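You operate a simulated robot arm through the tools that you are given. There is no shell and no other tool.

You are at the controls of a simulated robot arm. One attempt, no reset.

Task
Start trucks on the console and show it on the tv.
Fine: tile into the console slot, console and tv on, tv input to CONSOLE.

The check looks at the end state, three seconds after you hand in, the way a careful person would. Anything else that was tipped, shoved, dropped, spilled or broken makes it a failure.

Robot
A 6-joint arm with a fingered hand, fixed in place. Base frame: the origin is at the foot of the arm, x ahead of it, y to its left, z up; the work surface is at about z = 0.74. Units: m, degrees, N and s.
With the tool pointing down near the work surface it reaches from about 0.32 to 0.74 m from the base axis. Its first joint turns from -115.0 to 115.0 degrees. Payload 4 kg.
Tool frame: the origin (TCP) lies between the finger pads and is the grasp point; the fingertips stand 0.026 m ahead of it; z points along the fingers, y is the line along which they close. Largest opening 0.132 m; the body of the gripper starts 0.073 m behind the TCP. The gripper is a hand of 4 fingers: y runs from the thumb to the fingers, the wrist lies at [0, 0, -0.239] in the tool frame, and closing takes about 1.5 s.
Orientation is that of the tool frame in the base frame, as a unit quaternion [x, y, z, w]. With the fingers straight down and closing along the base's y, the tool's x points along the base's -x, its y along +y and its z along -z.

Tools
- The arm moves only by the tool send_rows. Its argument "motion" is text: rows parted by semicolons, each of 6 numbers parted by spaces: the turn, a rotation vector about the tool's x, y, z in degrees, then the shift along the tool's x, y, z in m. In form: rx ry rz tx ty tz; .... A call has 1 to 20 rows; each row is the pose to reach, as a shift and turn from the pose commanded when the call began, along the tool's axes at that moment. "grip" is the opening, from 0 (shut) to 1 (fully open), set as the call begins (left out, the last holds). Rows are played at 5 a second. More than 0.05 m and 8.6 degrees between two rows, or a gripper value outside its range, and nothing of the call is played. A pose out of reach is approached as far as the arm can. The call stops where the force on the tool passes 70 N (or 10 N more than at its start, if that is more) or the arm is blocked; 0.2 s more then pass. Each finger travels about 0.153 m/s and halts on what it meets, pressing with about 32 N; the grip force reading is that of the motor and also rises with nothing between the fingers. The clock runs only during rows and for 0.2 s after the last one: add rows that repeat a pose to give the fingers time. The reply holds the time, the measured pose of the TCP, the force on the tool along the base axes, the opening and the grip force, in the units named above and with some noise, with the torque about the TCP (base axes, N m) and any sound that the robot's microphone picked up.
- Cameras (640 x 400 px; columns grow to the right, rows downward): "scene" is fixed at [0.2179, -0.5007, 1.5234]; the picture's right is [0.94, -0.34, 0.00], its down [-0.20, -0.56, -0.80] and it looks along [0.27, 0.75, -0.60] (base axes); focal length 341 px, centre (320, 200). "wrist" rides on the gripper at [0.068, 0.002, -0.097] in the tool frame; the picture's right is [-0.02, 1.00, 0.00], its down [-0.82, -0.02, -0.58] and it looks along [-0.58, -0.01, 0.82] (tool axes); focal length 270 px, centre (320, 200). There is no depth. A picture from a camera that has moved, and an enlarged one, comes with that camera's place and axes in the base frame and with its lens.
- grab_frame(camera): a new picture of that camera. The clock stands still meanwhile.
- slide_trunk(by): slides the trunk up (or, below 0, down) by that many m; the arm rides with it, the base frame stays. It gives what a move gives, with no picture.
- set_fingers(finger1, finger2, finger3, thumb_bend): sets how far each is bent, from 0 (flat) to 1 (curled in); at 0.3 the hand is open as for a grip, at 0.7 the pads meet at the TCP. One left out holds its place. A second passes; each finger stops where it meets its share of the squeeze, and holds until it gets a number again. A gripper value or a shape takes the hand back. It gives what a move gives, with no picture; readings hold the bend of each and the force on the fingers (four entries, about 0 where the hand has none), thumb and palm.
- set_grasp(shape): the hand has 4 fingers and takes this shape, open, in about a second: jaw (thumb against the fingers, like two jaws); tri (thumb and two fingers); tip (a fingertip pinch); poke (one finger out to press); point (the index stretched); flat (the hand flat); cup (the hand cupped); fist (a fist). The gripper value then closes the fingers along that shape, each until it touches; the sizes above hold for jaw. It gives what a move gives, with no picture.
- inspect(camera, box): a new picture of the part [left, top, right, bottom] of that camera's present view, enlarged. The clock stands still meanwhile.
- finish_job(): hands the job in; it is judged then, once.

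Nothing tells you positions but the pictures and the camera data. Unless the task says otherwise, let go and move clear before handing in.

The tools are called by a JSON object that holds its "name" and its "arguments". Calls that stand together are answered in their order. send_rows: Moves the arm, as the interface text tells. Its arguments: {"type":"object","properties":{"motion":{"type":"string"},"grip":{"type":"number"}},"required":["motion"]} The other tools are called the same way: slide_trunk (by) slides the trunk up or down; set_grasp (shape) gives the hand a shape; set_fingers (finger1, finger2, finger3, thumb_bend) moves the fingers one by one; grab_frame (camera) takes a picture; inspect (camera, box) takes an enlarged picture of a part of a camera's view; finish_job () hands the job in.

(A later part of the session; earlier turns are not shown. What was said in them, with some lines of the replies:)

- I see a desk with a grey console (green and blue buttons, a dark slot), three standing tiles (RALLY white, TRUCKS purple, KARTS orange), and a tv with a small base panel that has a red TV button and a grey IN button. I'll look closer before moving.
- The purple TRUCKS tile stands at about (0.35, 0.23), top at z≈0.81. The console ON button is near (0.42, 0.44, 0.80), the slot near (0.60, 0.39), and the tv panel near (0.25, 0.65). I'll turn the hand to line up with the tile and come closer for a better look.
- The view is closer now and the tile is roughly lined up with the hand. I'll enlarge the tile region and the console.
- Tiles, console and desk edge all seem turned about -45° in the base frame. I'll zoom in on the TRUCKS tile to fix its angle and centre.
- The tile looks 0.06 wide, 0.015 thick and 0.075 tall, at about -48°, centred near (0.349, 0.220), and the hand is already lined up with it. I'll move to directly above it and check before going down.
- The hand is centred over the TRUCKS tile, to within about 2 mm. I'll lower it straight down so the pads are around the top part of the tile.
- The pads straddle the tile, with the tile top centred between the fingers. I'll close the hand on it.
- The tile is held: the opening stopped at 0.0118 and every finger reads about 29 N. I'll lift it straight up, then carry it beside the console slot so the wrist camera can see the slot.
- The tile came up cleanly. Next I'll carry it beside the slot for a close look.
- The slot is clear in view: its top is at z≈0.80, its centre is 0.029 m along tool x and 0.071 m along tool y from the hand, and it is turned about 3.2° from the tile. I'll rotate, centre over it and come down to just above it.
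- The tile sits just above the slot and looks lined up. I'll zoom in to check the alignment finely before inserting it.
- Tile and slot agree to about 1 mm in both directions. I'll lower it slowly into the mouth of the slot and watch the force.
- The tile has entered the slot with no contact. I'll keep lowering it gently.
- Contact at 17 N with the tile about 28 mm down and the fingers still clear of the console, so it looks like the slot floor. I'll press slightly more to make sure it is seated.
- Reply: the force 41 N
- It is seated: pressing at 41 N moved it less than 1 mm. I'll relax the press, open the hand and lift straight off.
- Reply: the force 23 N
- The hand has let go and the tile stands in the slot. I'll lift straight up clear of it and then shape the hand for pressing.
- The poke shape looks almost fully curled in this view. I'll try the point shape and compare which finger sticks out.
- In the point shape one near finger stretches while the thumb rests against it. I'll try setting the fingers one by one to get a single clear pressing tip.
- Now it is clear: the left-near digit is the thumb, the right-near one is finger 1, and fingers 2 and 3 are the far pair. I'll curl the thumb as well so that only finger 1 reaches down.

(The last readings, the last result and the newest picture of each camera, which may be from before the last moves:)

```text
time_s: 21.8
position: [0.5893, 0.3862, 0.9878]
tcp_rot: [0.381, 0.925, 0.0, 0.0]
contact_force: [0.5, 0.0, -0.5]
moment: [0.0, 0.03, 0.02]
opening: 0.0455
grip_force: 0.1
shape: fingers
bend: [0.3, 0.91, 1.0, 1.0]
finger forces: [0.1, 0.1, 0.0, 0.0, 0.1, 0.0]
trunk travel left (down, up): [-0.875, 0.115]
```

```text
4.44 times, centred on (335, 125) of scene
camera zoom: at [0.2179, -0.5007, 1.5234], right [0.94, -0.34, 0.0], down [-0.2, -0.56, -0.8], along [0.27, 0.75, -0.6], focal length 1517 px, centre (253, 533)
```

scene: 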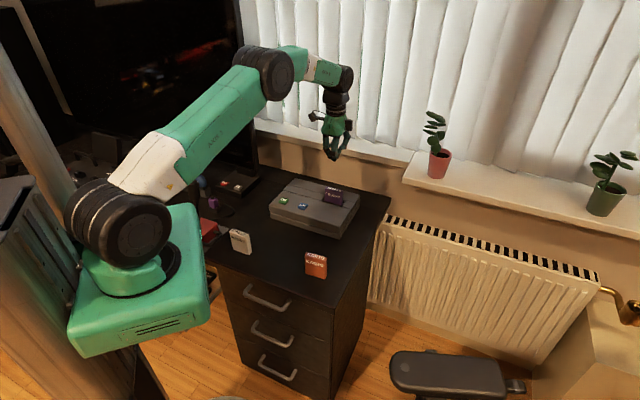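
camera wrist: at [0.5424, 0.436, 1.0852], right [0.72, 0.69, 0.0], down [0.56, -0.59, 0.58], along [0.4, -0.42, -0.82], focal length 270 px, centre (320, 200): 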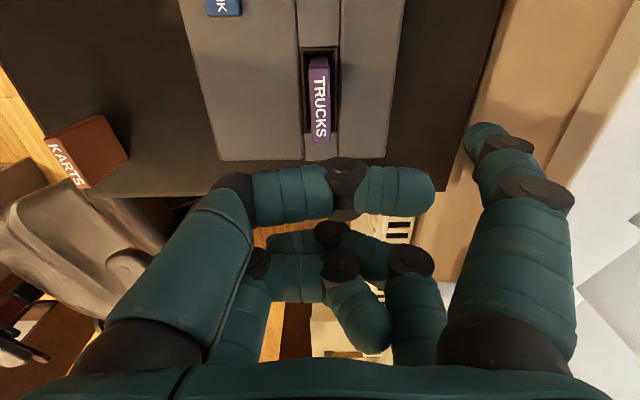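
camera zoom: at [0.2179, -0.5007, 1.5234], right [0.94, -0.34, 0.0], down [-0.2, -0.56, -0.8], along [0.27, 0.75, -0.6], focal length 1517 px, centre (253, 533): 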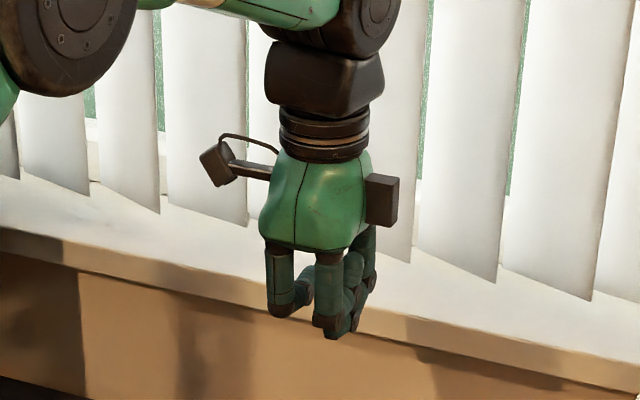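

Finger 1 now reaches down alone, with its tip near tool (0.022, 0.073, 0.02). I'll bring that tip above the green ON button on the console, near (0.423, 0.441), and check from both cameras.

{"name": "send_rows", "arguments": {"motion": "0 0 0 0.027 -0.0303 0; 0 0 0 0.054 -0.0606 0; 0 0 0 0.081 -0.091 0; 0 0 0 0.108 -0.1213 0; 0 0 0 0.1349 -0.1516 0; 0 0 0 0.1349 -0.1516 0.044; 0 0 0 0.1349 -0.1516 0.088; 0 0 0 0.1349 -0.1516 0.088"}}

{"name": "grab_frame", "arguments": {"camera": "wrist"}}

{"name": "inspect", "arguments": {"camera": "scene", "box": [180, 100, 370, 240]}}

```text
time_s: 23.6
position: [0.3864, 0.3685, 0.9013]
tcp_rot: [0.382, 0.924, 0.0, 0.001]
contact_force: [-0.8, -0.1, 0.0]
moment: [0.04, 0.01, -0.02]
opening: 0.0456
grip_force: 0.0
shape: fingers
bend: [0.3, 0.91, 1.0, 1.0]
finger forces: [0.1, 0.1, 0.1, 0.0, 0.1, 0.0]
trunk travel left (down, up): [-0.875, 0.115]
```

```text
taken
camera wrist: at [0.3404, 0.4176, 0.9976], right [0.72, 0.69, 0.0], down [0.56, -0.59, 0.58], along [0.4, -0.42, -0.82], focal length 270 px, centre (320, 200)
```

wrist: 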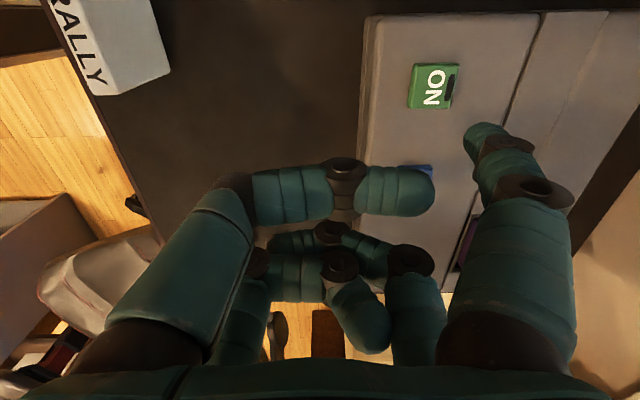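

```text
2.86 times, centred on (275, 170) of scene
camera zoom: at [0.2179, -0.5007, 1.5234], right [0.94, -0.34, 0.0], down [-0.2, -0.56, -0.8], along [0.27, 0.75, -0.6], focal length 975 px, centre (449, 286)
```

zoom: 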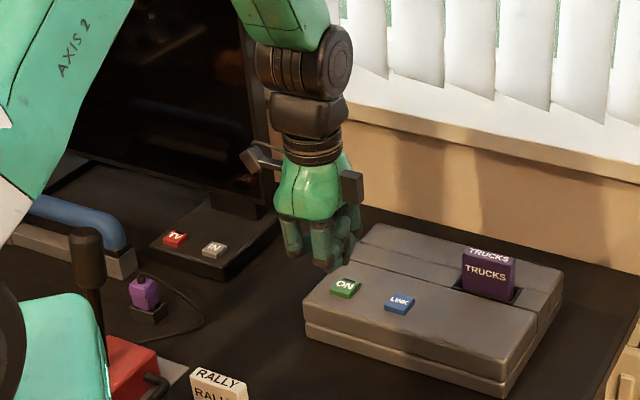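

{"name": "inspect", "arguments": {"camera": "wrist", "box": [400, 40, 580, 220]}}

{"name": "inspect", "arguments": {"camera": "scene", "box": [255, 130, 325, 210]}}

```text
2.22 times, centred on (490, 130) of wrist
camera zoom: at [0.3404, 0.4176, 0.9976], right [0.72, 0.69, 0.0], down [0.56, -0.59, 0.58], along [0.4, -0.42, -0.82], focal length 601 px, centre (-58, 356)
```

zoom: 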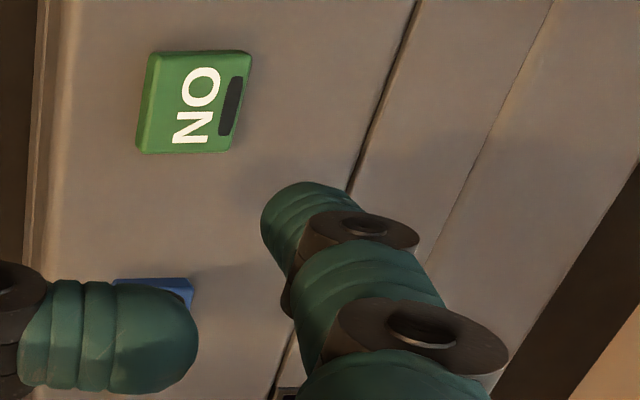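

```text
5.00 times, centred on (290, 170) of scene
camera zoom: at [0.2179, -0.5007, 1.5234], right [0.94, -0.34, 0.0], down [-0.2, -0.56, -0.8], along [0.27, 0.75, -0.6], focal length 1706 px, centre (470, 350)
```

zoom: 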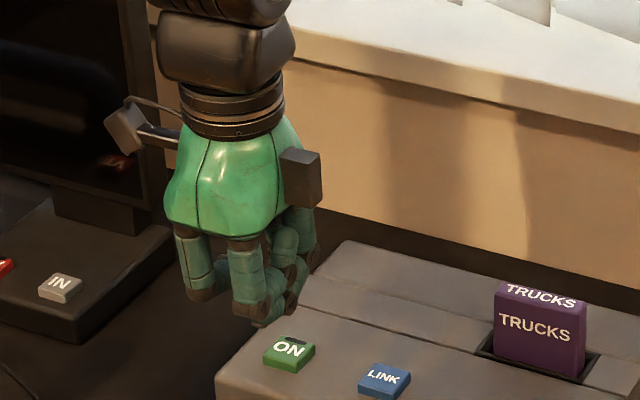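

The ON button has a dark, unlit indicator bar. The fingertip is about 6 mm off the button centre in both tool x and y, so I'll correct that and come down to about 2 cm above it.

{"name": "send_rows", "arguments": {"motion": "0 0 0 0.0055 0.0055 0.02; 0 0 0 0.0055 0.0055 0.05; 0 0 0 0.0055 0.0055 0.05"}}

{"name": "inspect", "arguments": {"camera": "wrist", "box": [400, 40, 580, 220]}}

{"name": "inspect", "arguments": {"camera": "scene", "box": [255, 150, 325, 220]}}

```text
time_s: 24.4
position: [0.3885, 0.3779, 0.8512]
tcp_rot: [0.381, 0.925, 0.0, 0.0]
contact_force: [-0.4, -0.4, -0.2]
moment: [0.0, 0.02, 0.0]
opening: 0.0455
grip_force: 0.0
shape: fingers
bend: [0.3, 0.91, 1.0, 1.0]
finger forces: [0.0, 0.0, 0.0, 0.1, 0.0, 0.0]
trunk travel left (down, up): [-0.875, 0.115]
```

```text
2.22 times, centred on (490, 130) of wrist
camera zoom: at [0.3419, 0.4275, 0.9479], right [0.72, 0.69, 0.0], down [0.56, -0.59, 0.58], along [0.4, -0.42, -0.82], focal length 601 px, centre (-58, 356)
```

zoom: 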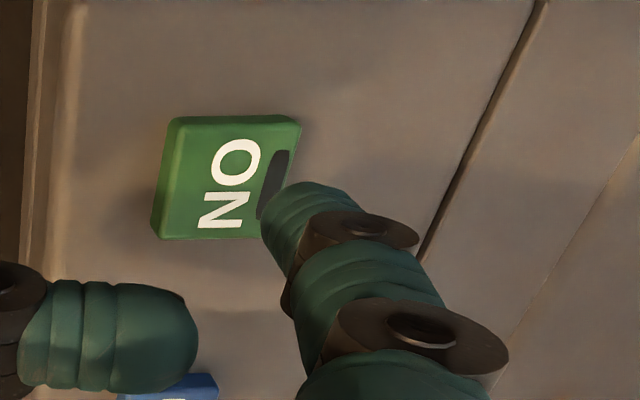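

```text
5.71 times, centred on (290, 185) of scene
camera zoom: at [0.2179, -0.5007, 1.5234], right [0.94, -0.34, 0.0], down [-0.2, -0.56, -0.8], along [0.27, 0.75, -0.6], focal length 1950 px, centre (491, 286)
```

zoom: 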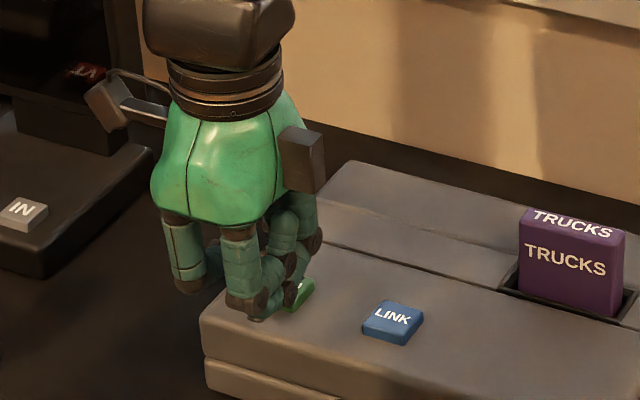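

The fingertip and the button centre now agree to about 2 mm. I'll lower slowly until it touches.

{"name": "send_rows", "arguments": {"motion": "0 0 0 0 -0.001 0.008; 0 0 0 0 -0.001 0.013; 0 0 0 0 -0.001 0.017; 0 0 0 0 -0.001 0.02; 0 0 0 0 -0.001 0.02"}}

{"name": "inspect", "arguments": {"camera": "wrist", "box": [400, 40, 580, 220]}}

{"name": "inspect", "arguments": {"camera": "scene", "box": [265, 170, 325, 215]}}

```text
time_s: 25.6
position: [0.3866, 0.3781, 0.8294]
tcp_rot: [0.381, 0.925, 0.0, 0.0]
contact_force: [0.6, -2.1, 2.2]
moment: [0.14, -0.09, -0.01]
opening: 0.0456
grip_force: 1.2
shape: fingers
bend: [0.3, 0.91, 1.0, 1.0]
finger forces: [2.8, 0.0, 0.0, 0.0, 0.1, 0.1]
trunk travel left (down, up): [-0.875, 0.115]
heard: click
```

```text
2.22 times, centred on (490, 130) of wrist
camera zoom: at [0.3407, 0.4276, 0.9265], right [0.72, 0.69, 0.0], down [0.56, -0.59, 0.58], along [0.4, -0.42, -0.82], focal length 601 px, centre (-58, 356)
```

zoom: 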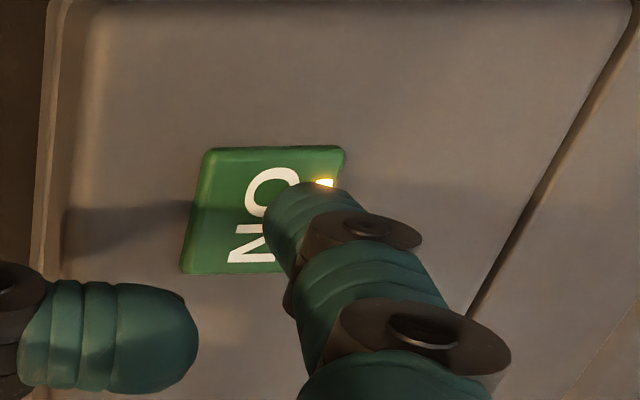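

```text
8.89 times, centred on (295, 192) of scene
camera zoom: at [0.2179, -0.5007, 1.5234], right [0.94, -0.34, 0.0], down [-0.2, -0.56, -0.8], along [0.27, 0.75, -0.6], focal length 3033 px, centre (542, 267)
```

zoom: 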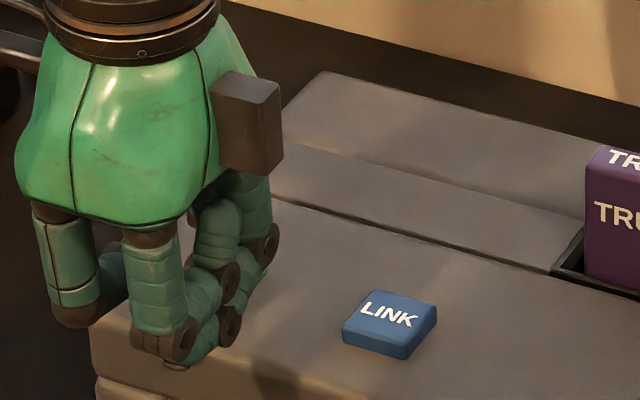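

A click was heard and the indicator bar on the ON button lit. I'll lift straight off and check that it stays lit.

{"name": "send_rows", "arguments": {"motion": "0 0 0 0 0 -0.03; 0 0 0 0 0 -0.07; 0 0 0 0 0 -0.11; 0 0 0 0 0 -0.11"}}

{"name": "grab_frame", "arguments": {"camera": "wrist"}}

{"name": "grab_frame", "arguments": {"camera": "scene"}}

{"name": "inspect", "arguments": {"camera": "scene", "box": [140, 120, 290, 230]}}

```text
time_s: 26.6
position: [0.387, 0.379, 0.9386]
tcp_rot: [0.38, 0.925, 0.001, 0.0]
contact_force: [-0.5, 0.4, 0.2]
moment: [-0.03, 0.04, -0.01]
opening: 0.0457
grip_force: 0.1
shape: fingers
bend: [0.3, 0.91, 1.0, 1.0]
finger forces: [0.0, 0.0, 0.0, 0.0, 0.0, 0.0]
trunk travel left (down, up): [-0.875, 0.115]
```

```text
taken
camera wrist: at [0.34, 0.4289, 1.0357], right [0.72, 0.69, 0.0], down [0.57, -0.59, 0.58], along [0.4, -0.42, -0.82], focal length 270 px, centre (320, 200)
```

wrist: 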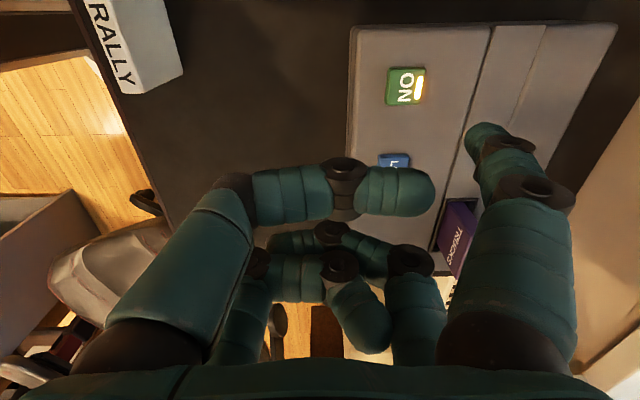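

```text
taken
```

scene: 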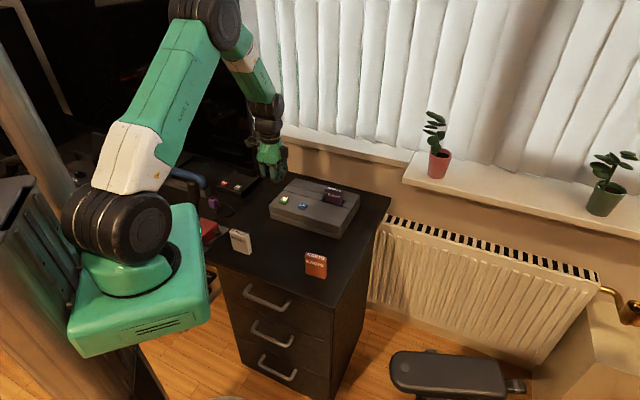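

```text
3.64 times, centred on (215, 175) of scene
camera zoom: at [0.2179, -0.5007, 1.5234], right [0.94, -0.34, 0.0], down [-0.2, -0.56, -0.8], along [0.27, 0.75, -0.6], focal length 1241 px, centre (702, 291)
```

zoom: 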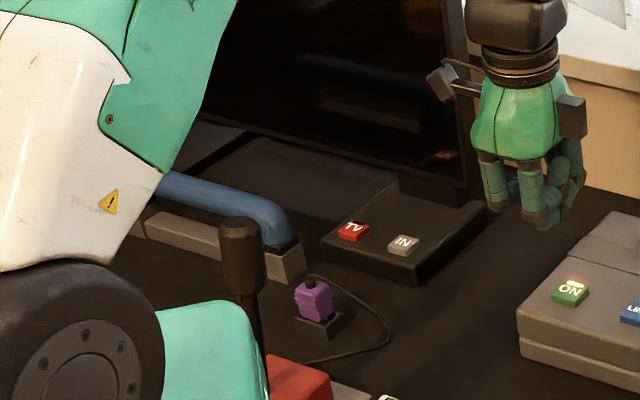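

The console indicator stays lit, so the console is on, while the tv screen is still dark. The TV button is near (0.241, 0.668, 0.772) and IN near (0.289, 0.624). I'll turn the hand to clear the blue handle and the screen, and hover above the panel to look.

{"name": "send_rows", "arguments": {"motion": "0 0 -7.5 0.0404 0.0107 -0.0019; 0 0 -15 0.0808 0.0214 -0.0038; 0 0 -22.5 0.1212 0.032 -0.0057; 0 0 -30 0.1616 0.0427 -0.0076; 0 0 -37.5 0.202 0.0534 -0.0095; 0 0 -45 0.2424 0.0641 -0.0114; 0 0 -45 0.2424 0.0641 -0.0114"}}

{"name": "grab_frame", "arguments": {"camera": "wrist"}}

{"name": "grab_frame", "arguments": {"camera": "scene"}}

{"name": "inspect", "arguments": {"camera": "scene", "box": [140, 80, 290, 230]}}

```text
time_s: 28.2
position: [0.2599, 0.5929, 0.9545]
tcp_rot: [-0.003, 1.0, 0.0, 0.0]
contact_force: [0.4, -0.1, -0.1]
moment: [-0.01, 0.02, -0.02]
opening: 0.0458
grip_force: 0.1
shape: fingers
bend: [0.3, 0.91, 1.0, 1.0]
finger forces: [0.1, 0.1, 0.1, 0.1, 0.0, 0.1]
trunk travel left (down, up): [-0.875, 0.115]
```

```text
taken
camera wrist: at [0.1921, 0.595, 1.0506], right [0.02, 1.0, 0.0], down [0.82, -0.02, 0.58], along [0.58, -0.01, -0.82], focal length 270 px, centre (320, 200)
```

wrist: 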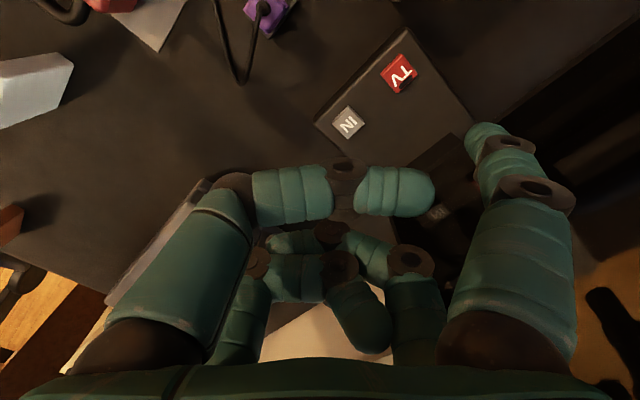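

```text
taken
```

scene: 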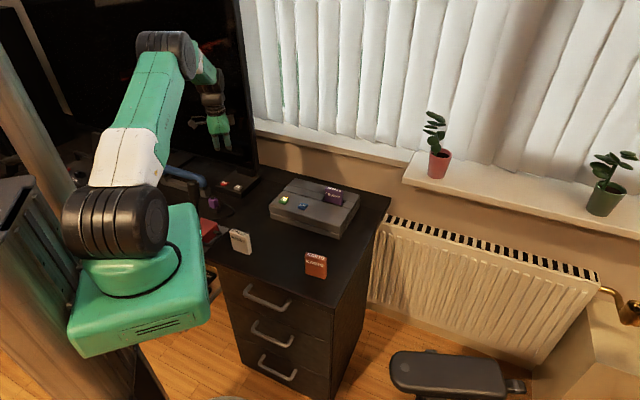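

```text
2.67 times, centred on (215, 155) of scene
camera zoom: at [0.2179, -0.5007, 1.5234], right [0.94, -0.34, 0.0], down [-0.2, -0.56, -0.8], along [0.27, 0.75, -0.6], focal length 910 px, centre (600, 320)
```

zoom: 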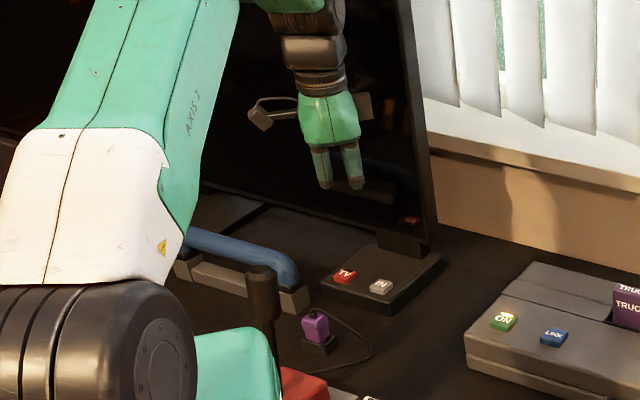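

From here TV sits at tool (0.017, 0.077) and IN is near base (0.289, 0.624), both at z≈0.771. The way down is clear of the plug, the handle and the screen. I'll centre finger 1 on TV and come down part way.

{"name": "send_rows", "arguments": {"motion": "0 0 0 -0.002 0.0064 0.03; 0 0 0 -0.002 0.0064 0.065; 0 0 0 -0.002 0.0064 0.1; 0 0 0 -0.002 0.0064 0.12; 0 0 0 -0.002 0.0064 0.12"}}

{"name": "grab_frame", "arguments": {"camera": "wrist"}}

{"name": "inspect", "arguments": {"camera": "wrist", "box": [360, 20, 560, 180]}}

{"name": "inspect", "arguments": {"camera": "scene", "box": [170, 110, 270, 210]}}

```text
time_s: 29.4
position: [0.2642, 0.6038, 0.8327]
tcp_rot: [-0.002, 1.0, 0.0, -0.001]
contact_force: [-0.6, -0.8, -0.7]
moment: [0.01, 0.01, 0.03]
opening: 0.0457
grip_force: 0.1
shape: fingers
bend: [0.3, 0.91, 1.0, 1.0]
finger forces: [0.1, 0.0, 0.0, 0.1, 0.0, 0.0]
trunk travel left (down, up): [-0.875, 0.115]
```

```text
taken
camera wrist: at [0.1954, 0.6054, 0.9287], right [0.02, 1.0, 0.0], down [0.82, -0.02, 0.58], along [0.58, -0.01, -0.82], focal length 270 px, centre (320, 200)
```

wrist: 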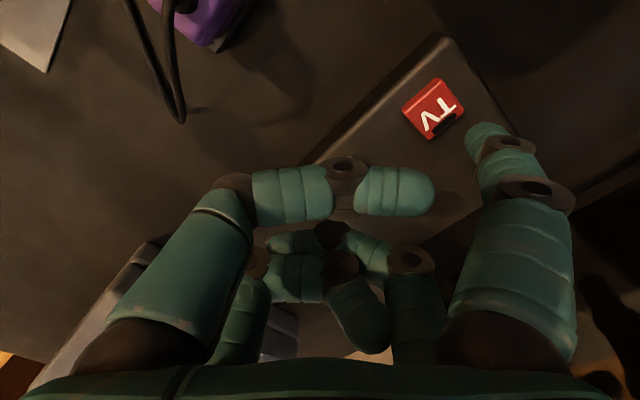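

```text
2.50 times, centred on (460, 100) of wrist
camera zoom: at [0.1954, 0.6054, 0.9287], right [0.02, 1.0, 0.0], down [0.82, -0.02, 0.58], along [0.58, -0.01, -0.82], focal length 676 px, centre (-30, 450)
```

zoom: 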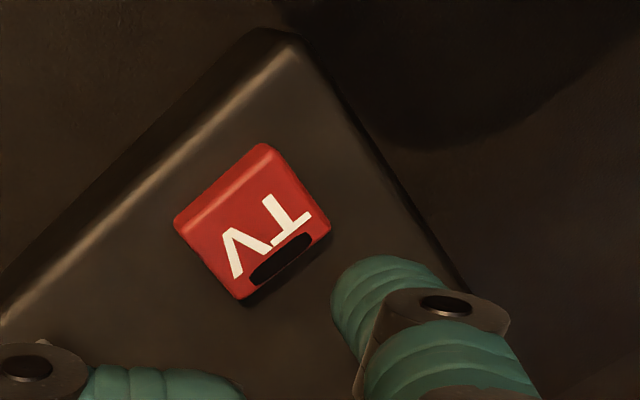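

```text
4.00 times, centred on (220, 160) of scene
camera zoom: at [0.2179, -0.5007, 1.5234], right [0.94, -0.34, 0.0], down [-0.2, -0.56, -0.8], along [0.27, 0.75, -0.6], focal length 1365 px, centre (720, 360)
```

zoom: 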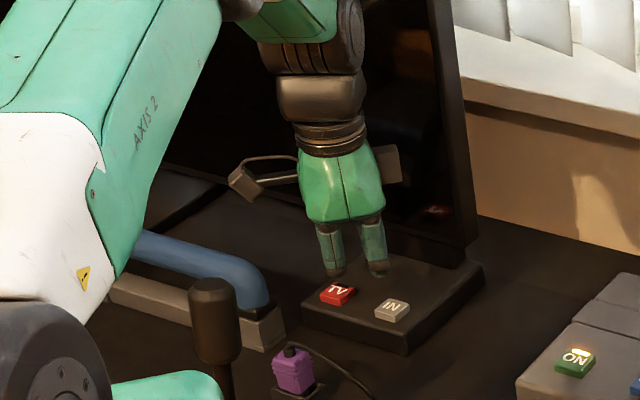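

The tip needs about 4 mm less in tool y to sit on the TV button centre. I'll correct that and lower slowly to touch.

{"name": "send_rows", "arguments": {"motion": "0 0 0 0.001 -0.0045 0.01; 0 0 0 0.001 -0.0045 0.02; 0 0 0 0.001 -0.0045 0.027; 0 0 0 0.001 -0.0045 0.031; 0 0 0 0.001 -0.0045 0.034; 0 0 0 0.001 -0.0045 0.034"}}

{"name": "inspect", "arguments": {"camera": "wrist", "box": [360, 20, 560, 180]}}

{"name": "inspect", "arguments": {"camera": "scene", "box": [170, 110, 270, 210]}}

```text
time_s: 30.8
position: [0.2644, 0.5982, 0.7965]
tcp_rot: [-0.001, 1.0, 0.0, 0.0]
contact_force: [0.7, -1.4, 1.3]
moment: [0.14, 0.06, -0.01]
opening: 0.0459
grip_force: 1.2
shape: fingers
bend: [0.3, 0.91, 1.0, 1.0]
finger forces: [2.2, 0.0, 0.0, 0.0, 0.0, 0.0]
trunk travel left (down, up): [-0.875, 0.115]
heard: click
```

```text
2.50 times, centred on (460, 100) of wrist
camera zoom: at [0.1957, 0.5992, 0.8947], right [0.02, 1.0, 0.0], down [0.82, -0.02, 0.58], along [0.58, -0.01, -0.82], focal length 676 px, centre (-30, 450)
```

zoom: 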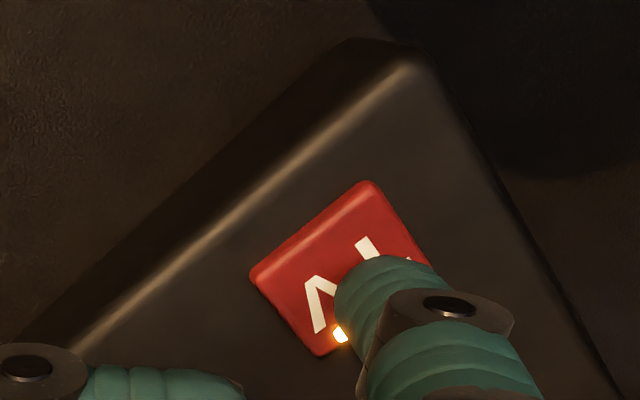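

```text
4.00 times, centred on (220, 160) of scene
camera zoom: at [0.2179, -0.5007, 1.5234], right [0.94, -0.34, 0.0], down [-0.2, -0.56, -0.8], along [0.27, 0.75, -0.6], focal length 1365 px, centre (720, 360)
```

zoom: 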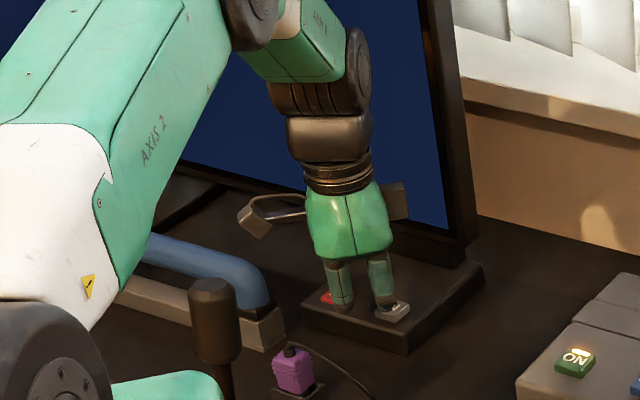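

A click was heard, the TV indicator lit, and the screen turned blue. I'll lift off and read the screen.

{"name": "send_rows", "arguments": {"motion": "0 0 0 0 0 -0.02; 0 0 0 0 0 -0.05; 0 0 0 0 0 -0.08; 0 0 0 0 0 -0.08"}}

{"name": "grab_frame", "arguments": {"camera": "scene"}}

{"name": "inspect", "arguments": {"camera": "scene", "box": [60, 0, 270, 200]}}

{"name": "grab_frame", "arguments": {"camera": "wrist"}}

```text
time_s: 31.8
position: [0.2618, 0.5959, 0.877]
tcp_rot: [-0.002, 1.0, 0.0, 0.0]
contact_force: [0.4, 0.7, 0.0]
moment: [0.01, 0.02, -0.01]
opening: 0.0457
grip_force: 0.0
shape: fingers
bend: [0.3, 0.91, 1.0, 1.0]
finger forces: [0.0, 0.1, 0.0, 0.1, 0.1, 0.1]
trunk travel left (down, up): [-0.875, 0.115]
```

```text
taken
```

scene: 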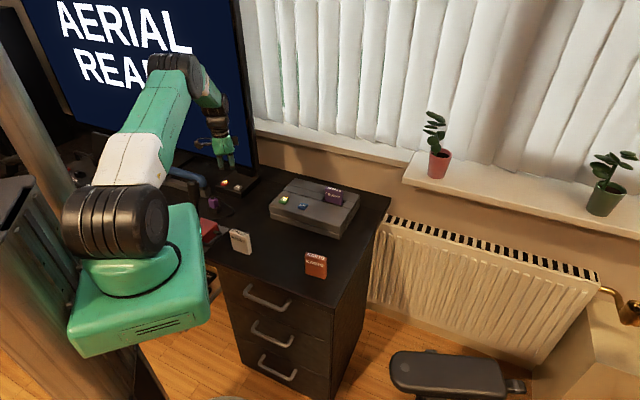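

```text
2.00 times, centred on (165, 100) of scene
camera zoom: at [0.2179, -0.5007, 1.5234], right [0.94, -0.34, 0.0], down [-0.2, -0.56, -0.8], along [0.27, 0.75, -0.6], focal length 682 px, centre (630, 400)
```

zoom: 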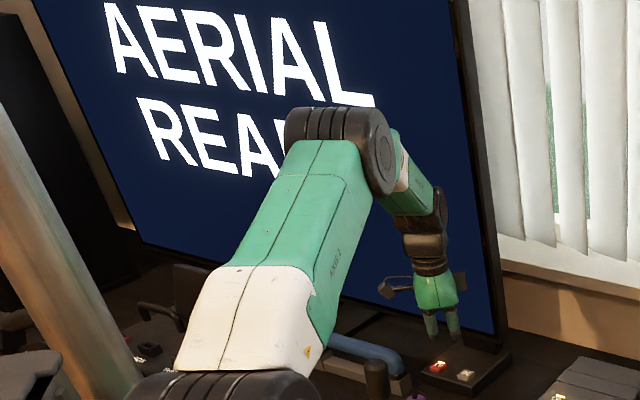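

```text
taken
camera wrist: at [0.1938, 0.5967, 0.9743], right [0.02, 1.0, 0.0], down [0.82, -0.02, 0.58], along [0.58, -0.01, -0.82], focal length 270 px, centre (320, 200)
```

wrist: 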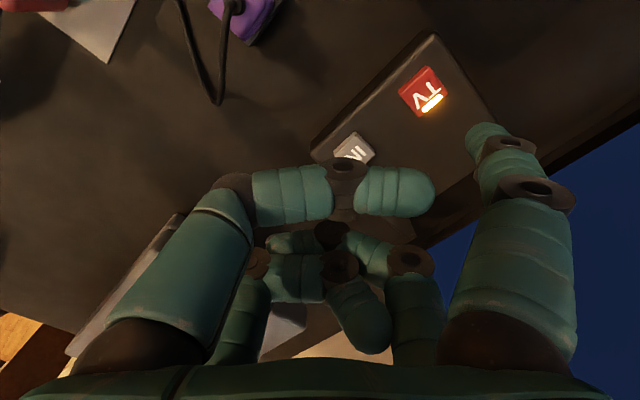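

The screen reads AERIAL READY, so the input has to be changed with IN. I'll shift finger 1 over the IN button and come down part way.

{"name": "send_rows", "arguments": {"motion": "0 0 0 -0.0228 -0.022 0; 0 0 0 -0.0455 -0.044 0; 0 0 0 -0.0455 -0.044 0.025; 0 0 0 -0.0455 -0.044 0.045; 0 0 0 -0.0455 -0.044 0.045"}}

{"name": "inspect", "arguments": {"camera": "wrist", "box": [360, 20, 560, 180]}}

{"name": "inspect", "arguments": {"camera": "scene", "box": [170, 110, 270, 210]}}

```text
time_s: 33.0
position: [0.3081, 0.553, 0.8312]
tcp_rot: [-0.001, 1.0, 0.0, 0.001]
contact_force: [-0.6, -0.1, 0.2]
moment: [0.0, -0.03, -0.03]
opening: 0.0458
grip_force: 0.0
shape: fingers
bend: [0.3, 0.91, 1.0, 1.0]
finger forces: [0.0, 0.0, 0.0, 0.1, 0.1, 0.1]
trunk travel left (down, up): [-0.875, 0.115]
```

```text
2.50 times, centred on (460, 100) of wrist
camera zoom: at [0.239, 0.5544, 0.9273], right [0.02, 1.0, 0.0], down [0.82, -0.02, 0.58], along [0.58, -0.01, -0.82], focal length 676 px, centre (-30, 450)
```

zoom: 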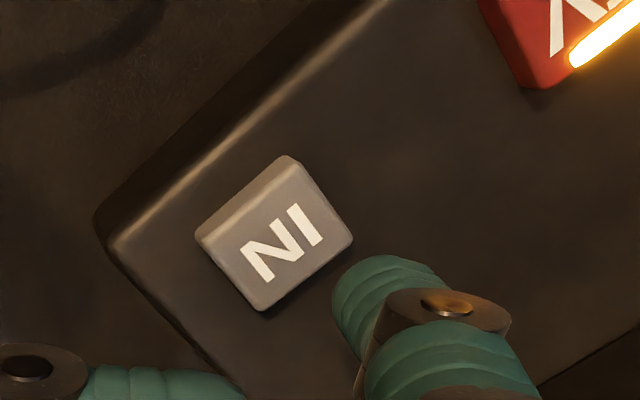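

```text
4.00 times, centred on (220, 160) of scene
camera zoom: at [0.2179, -0.5007, 1.5234], right [0.94, -0.34, 0.0], down [-0.2, -0.56, -0.8], along [0.27, 0.75, -0.6], focal length 1365 px, centre (720, 360)
```

zoom: 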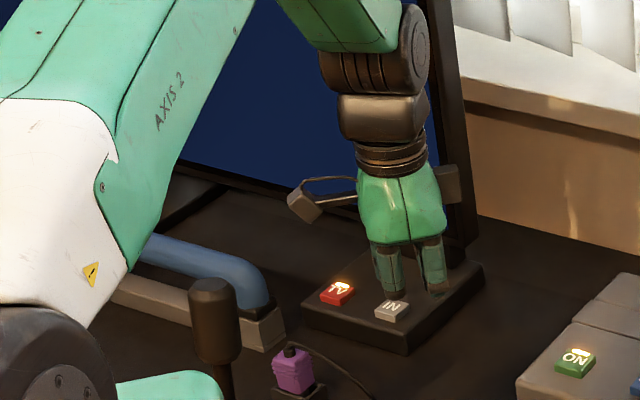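

The tip is well centred over IN. I'll press it gently.

{"name": "send_rows", "arguments": {"motion": "0 0 0 0 0 0.01; 0 0 0 0 0 0.02; 0 0 0 0 0 0.027; 0 0 0 0 0 0.031; 0 0 0 0 0 0.034; 0 0 0 0 0 0.034"}}

{"name": "inspect", "arguments": {"camera": "wrist", "box": [360, 20, 560, 180]}}

{"name": "inspect", "arguments": {"camera": "scene", "box": [60, 0, 270, 200]}}

```text
time_s: 34.4
position: [0.3083, 0.5522, 0.7971]
tcp_rot: [-0.003, 1.0, -0.001, 0.0]
contact_force: [-0.8, -1.0, 1.9]
moment: [0.16, 0.05, 0.07]
opening: 0.046
grip_force: 1.2
shape: fingers
bend: [0.29, 0.91, 1.0, 1.0]
finger forces: [1.8, 0.1, 0.1, 0.0, 0.0, 0.0]
trunk travel left (down, up): [-0.875, 0.115]
heard: click
```

```text
2.50 times, centred on (460, 100) of wrist
camera zoom: at [0.2405, 0.5542, 0.8953], right [0.02, 1.0, 0.0], down [0.82, -0.02, 0.58], along [0.58, -0.01, -0.82], focal length 676 px, centre (-30, 450)
```

zoom: 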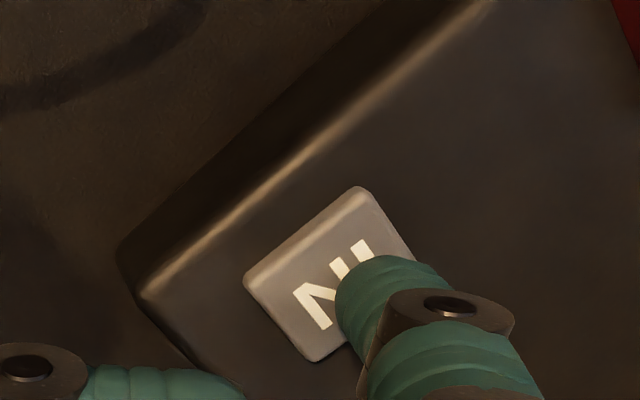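

```text
2.00 times, centred on (165, 100) of scene
camera zoom: at [0.2179, -0.5007, 1.5234], right [0.94, -0.34, 0.0], down [-0.2, -0.56, -0.8], along [0.27, 0.75, -0.6], focal length 682 px, centre (630, 400)
```

zoom: 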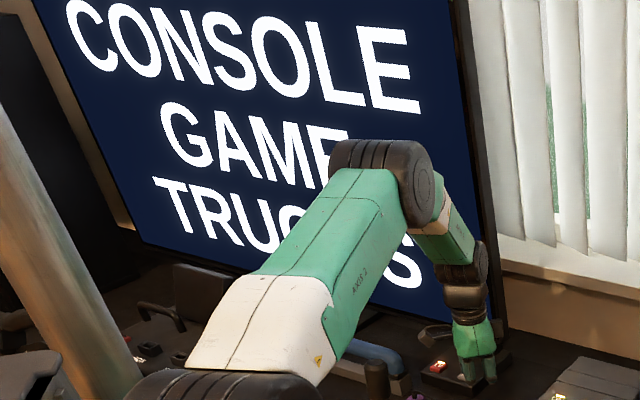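

The screen now reads CONSOLE GAME TRUCKS after one press. I'll lift straight off the button and move the hand clear.

{"name": "send_rows", "arguments": {"motion": "0 0 0 0 0 -0.02; 0 0 0 0 0 -0.05; 0 0 0 0 0 -0.09; 0 0 0 0 0 -0.13; 0 0 0 0 0 -0.17; 0 0 0 0.02 -0.04 -0.2; 0 0 0 0.04 -0.08 -0.22; 0 0 0 0.05 -0.12 -0.24; 0 0 0 0.05 -0.16 -0.25; 0 0 0 0.05 -0.16 -0.25"}}

{"name": "grab_frame", "arguments": {"camera": "scene"}}

{"name": "inspect", "arguments": {"camera": "scene", "box": [190, 150, 390, 290]}}

{"name": "grab_frame", "arguments": {"camera": "wrist"}}

```text
refused: row 6 steps farther than a row can; nothing moved
```

```text
taken
```

scene: 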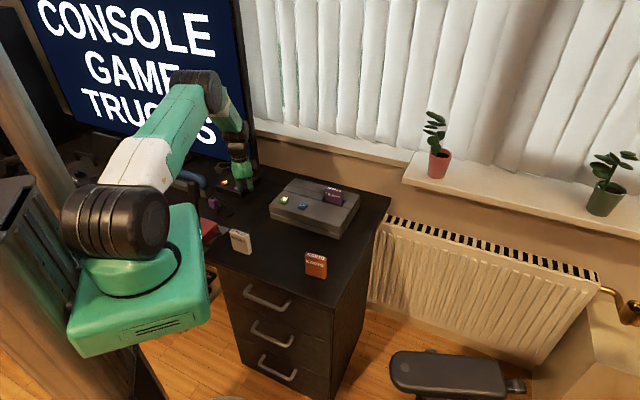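

```text
2.86 times, centred on (290, 220) of scene
camera zoom: at [0.2179, -0.5007, 1.5234], right [0.94, -0.34, 0.0], down [-0.2, -0.56, -0.8], along [0.27, 0.75, -0.6], focal length 975 px, centre (406, 143)
```

zoom: 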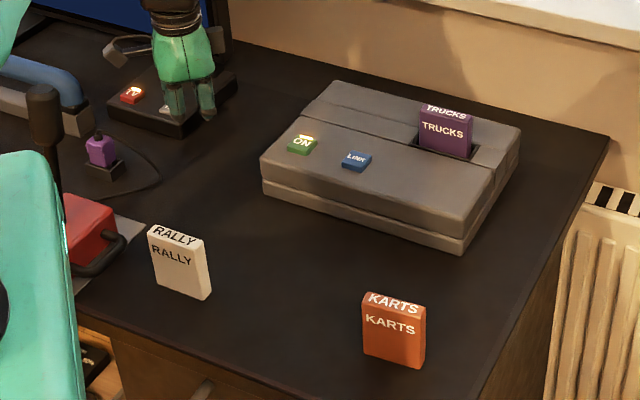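

```text
taken
camera wrist: at [0.2405, 0.5542, 0.8953], right [0.02, 1.0, 0.0], down [0.82, -0.02, 0.58], along [0.58, -0.01, -0.82], focal length 270 px, centre (320, 200)
```

wrist: 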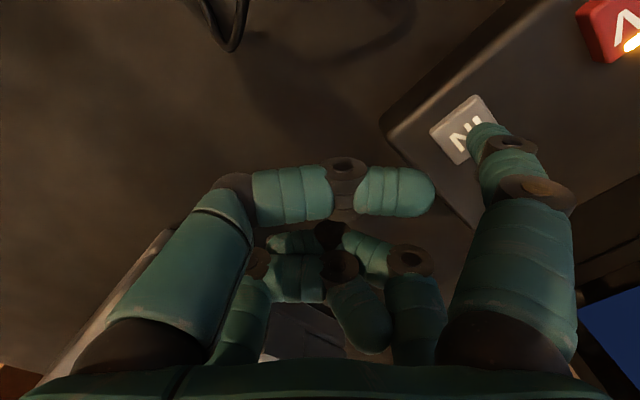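

That call was refused because one row stepped too far, so nothing moved and the finger is still on IN. I'll resend the lift with smaller steps.

{"name": "send_rows", "arguments": {"motion": "0 0 0 0 0 -0.02; 0 0 0 0 0 -0.05; 0 0 0 0 0 -0.09; 0 0 0 0 0 -0.13; 0 0 0 0 0 -0.165; 0 0 0 0.01 -0.03 -0.19; 0 0 0 0.02 -0.065 -0.21; 0 0 0 0.03 -0.1 -0.23; 0 0 0 0.03 -0.1 -0.23"}}

{"name": "grab_frame", "arguments": {"camera": "scene"}}

{"name": "inspect", "arguments": {"camera": "scene", "box": [160, 140, 390, 290]}}

{"name": "inspect", "arguments": {"camera": "scene", "box": [20, 0, 260, 160]}}

{"name": "grab_frame", "arguments": {"camera": "wrist"}}

```text
time_s: 36.4
position: [0.2813, 0.454, 1.0284]
tcp_rot: [0.0, 1.0, 0.0, 0.001]
contact_force: [-1.1, -0.4, -0.4]
moment: [0.01, -0.01, 0.0]
opening: 0.0459
grip_force: 0.0
shape: fingers
bend: [0.3, 0.91, 1.0, 1.0]
finger forces: [0.1, 0.0, 0.1, 0.0, 0.0, 0.1]
trunk travel left (down, up): [-0.875, 0.115]
```

```text
taken
```

scene: 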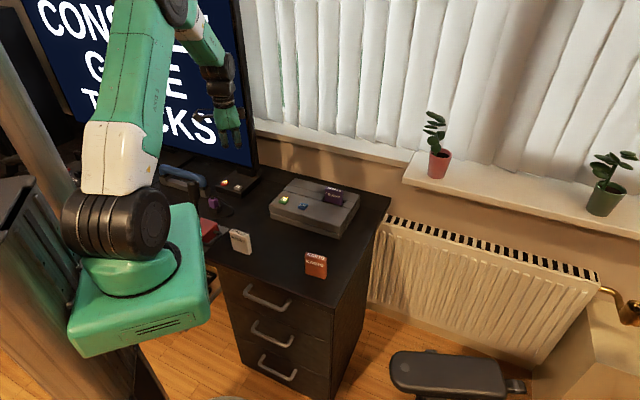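

```text
2.67 times, centred on (275, 215) of scene
camera zoom: at [0.2179, -0.5007, 1.5234], right [0.94, -0.34, 0.0], down [-0.2, -0.56, -0.8], along [0.27, 0.75, -0.6], focal length 910 px, centre (440, 160)
```

zoom: 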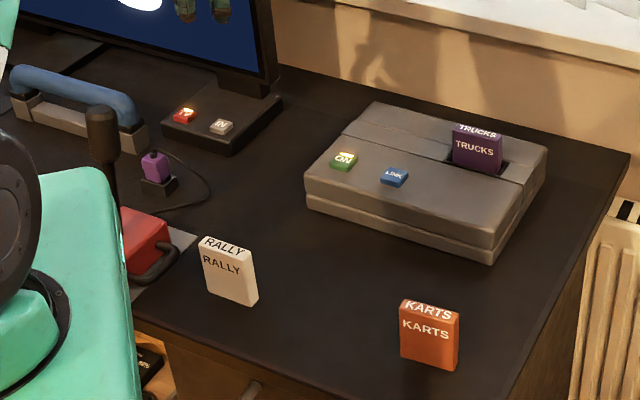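

```text
2.50 times, centred on (140, 80) of scene
camera zoom: at [0.2179, -0.5007, 1.5234], right [0.94, -0.34, 0.0], down [-0.2, -0.56, -0.8], along [0.27, 0.75, -0.6], focal length 853 px, centre (770, 500)
```

zoom: 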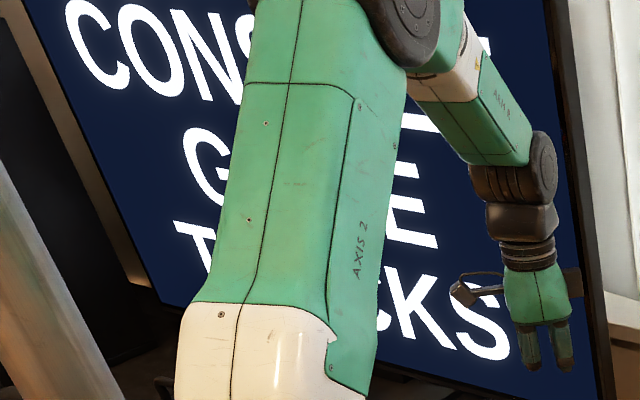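

```text
taken
camera wrist: at [0.2129, 0.456, 1.1258], right [0.02, 1.0, 0.0], down [0.82, -0.02, 0.58], along [0.58, -0.01, -0.82], focal length 270 px, centre (320, 200)
```

wrist: 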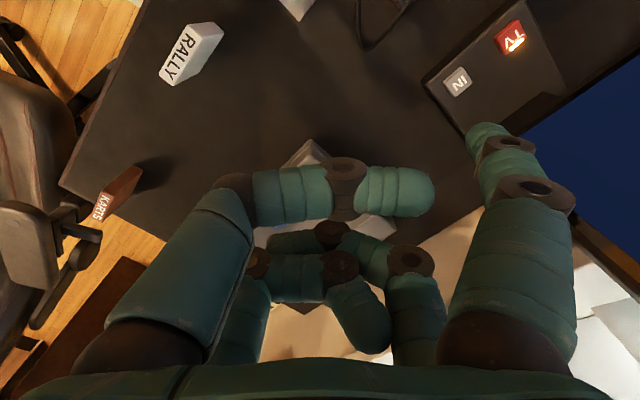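

The tv shows CONSOLE GAME TRUCKS. The tile stands in the slot, both indicators are lit, the other two tiles stand where they were, and the hand is empty and clear. I'm handing in.

{"name": "finish_job", "arguments": {}}

```text
The job is handed in.
```

I handed the job in with the tv reading CONSOLE GAME TRUCKS. I don't have the check's result.

- **Tile:** TRUCKS is in the console slot. It met the slot floor about 28 mm down and barely moved when pressed further. It leans slightly within the slot's clearance.
- **Console:** one press of ON, and its indicator stayed lit.
- **TV:** one press of TV turned it on, showing AERIAL READY. One press of IN then switched the input to CONSOLE.
- **Everything else:** I did not touch the LINK button. The RALLY and KARTS tiles and the other things on the desk look undisturbed in the last pictures. The hand is empty and clear of the desk.
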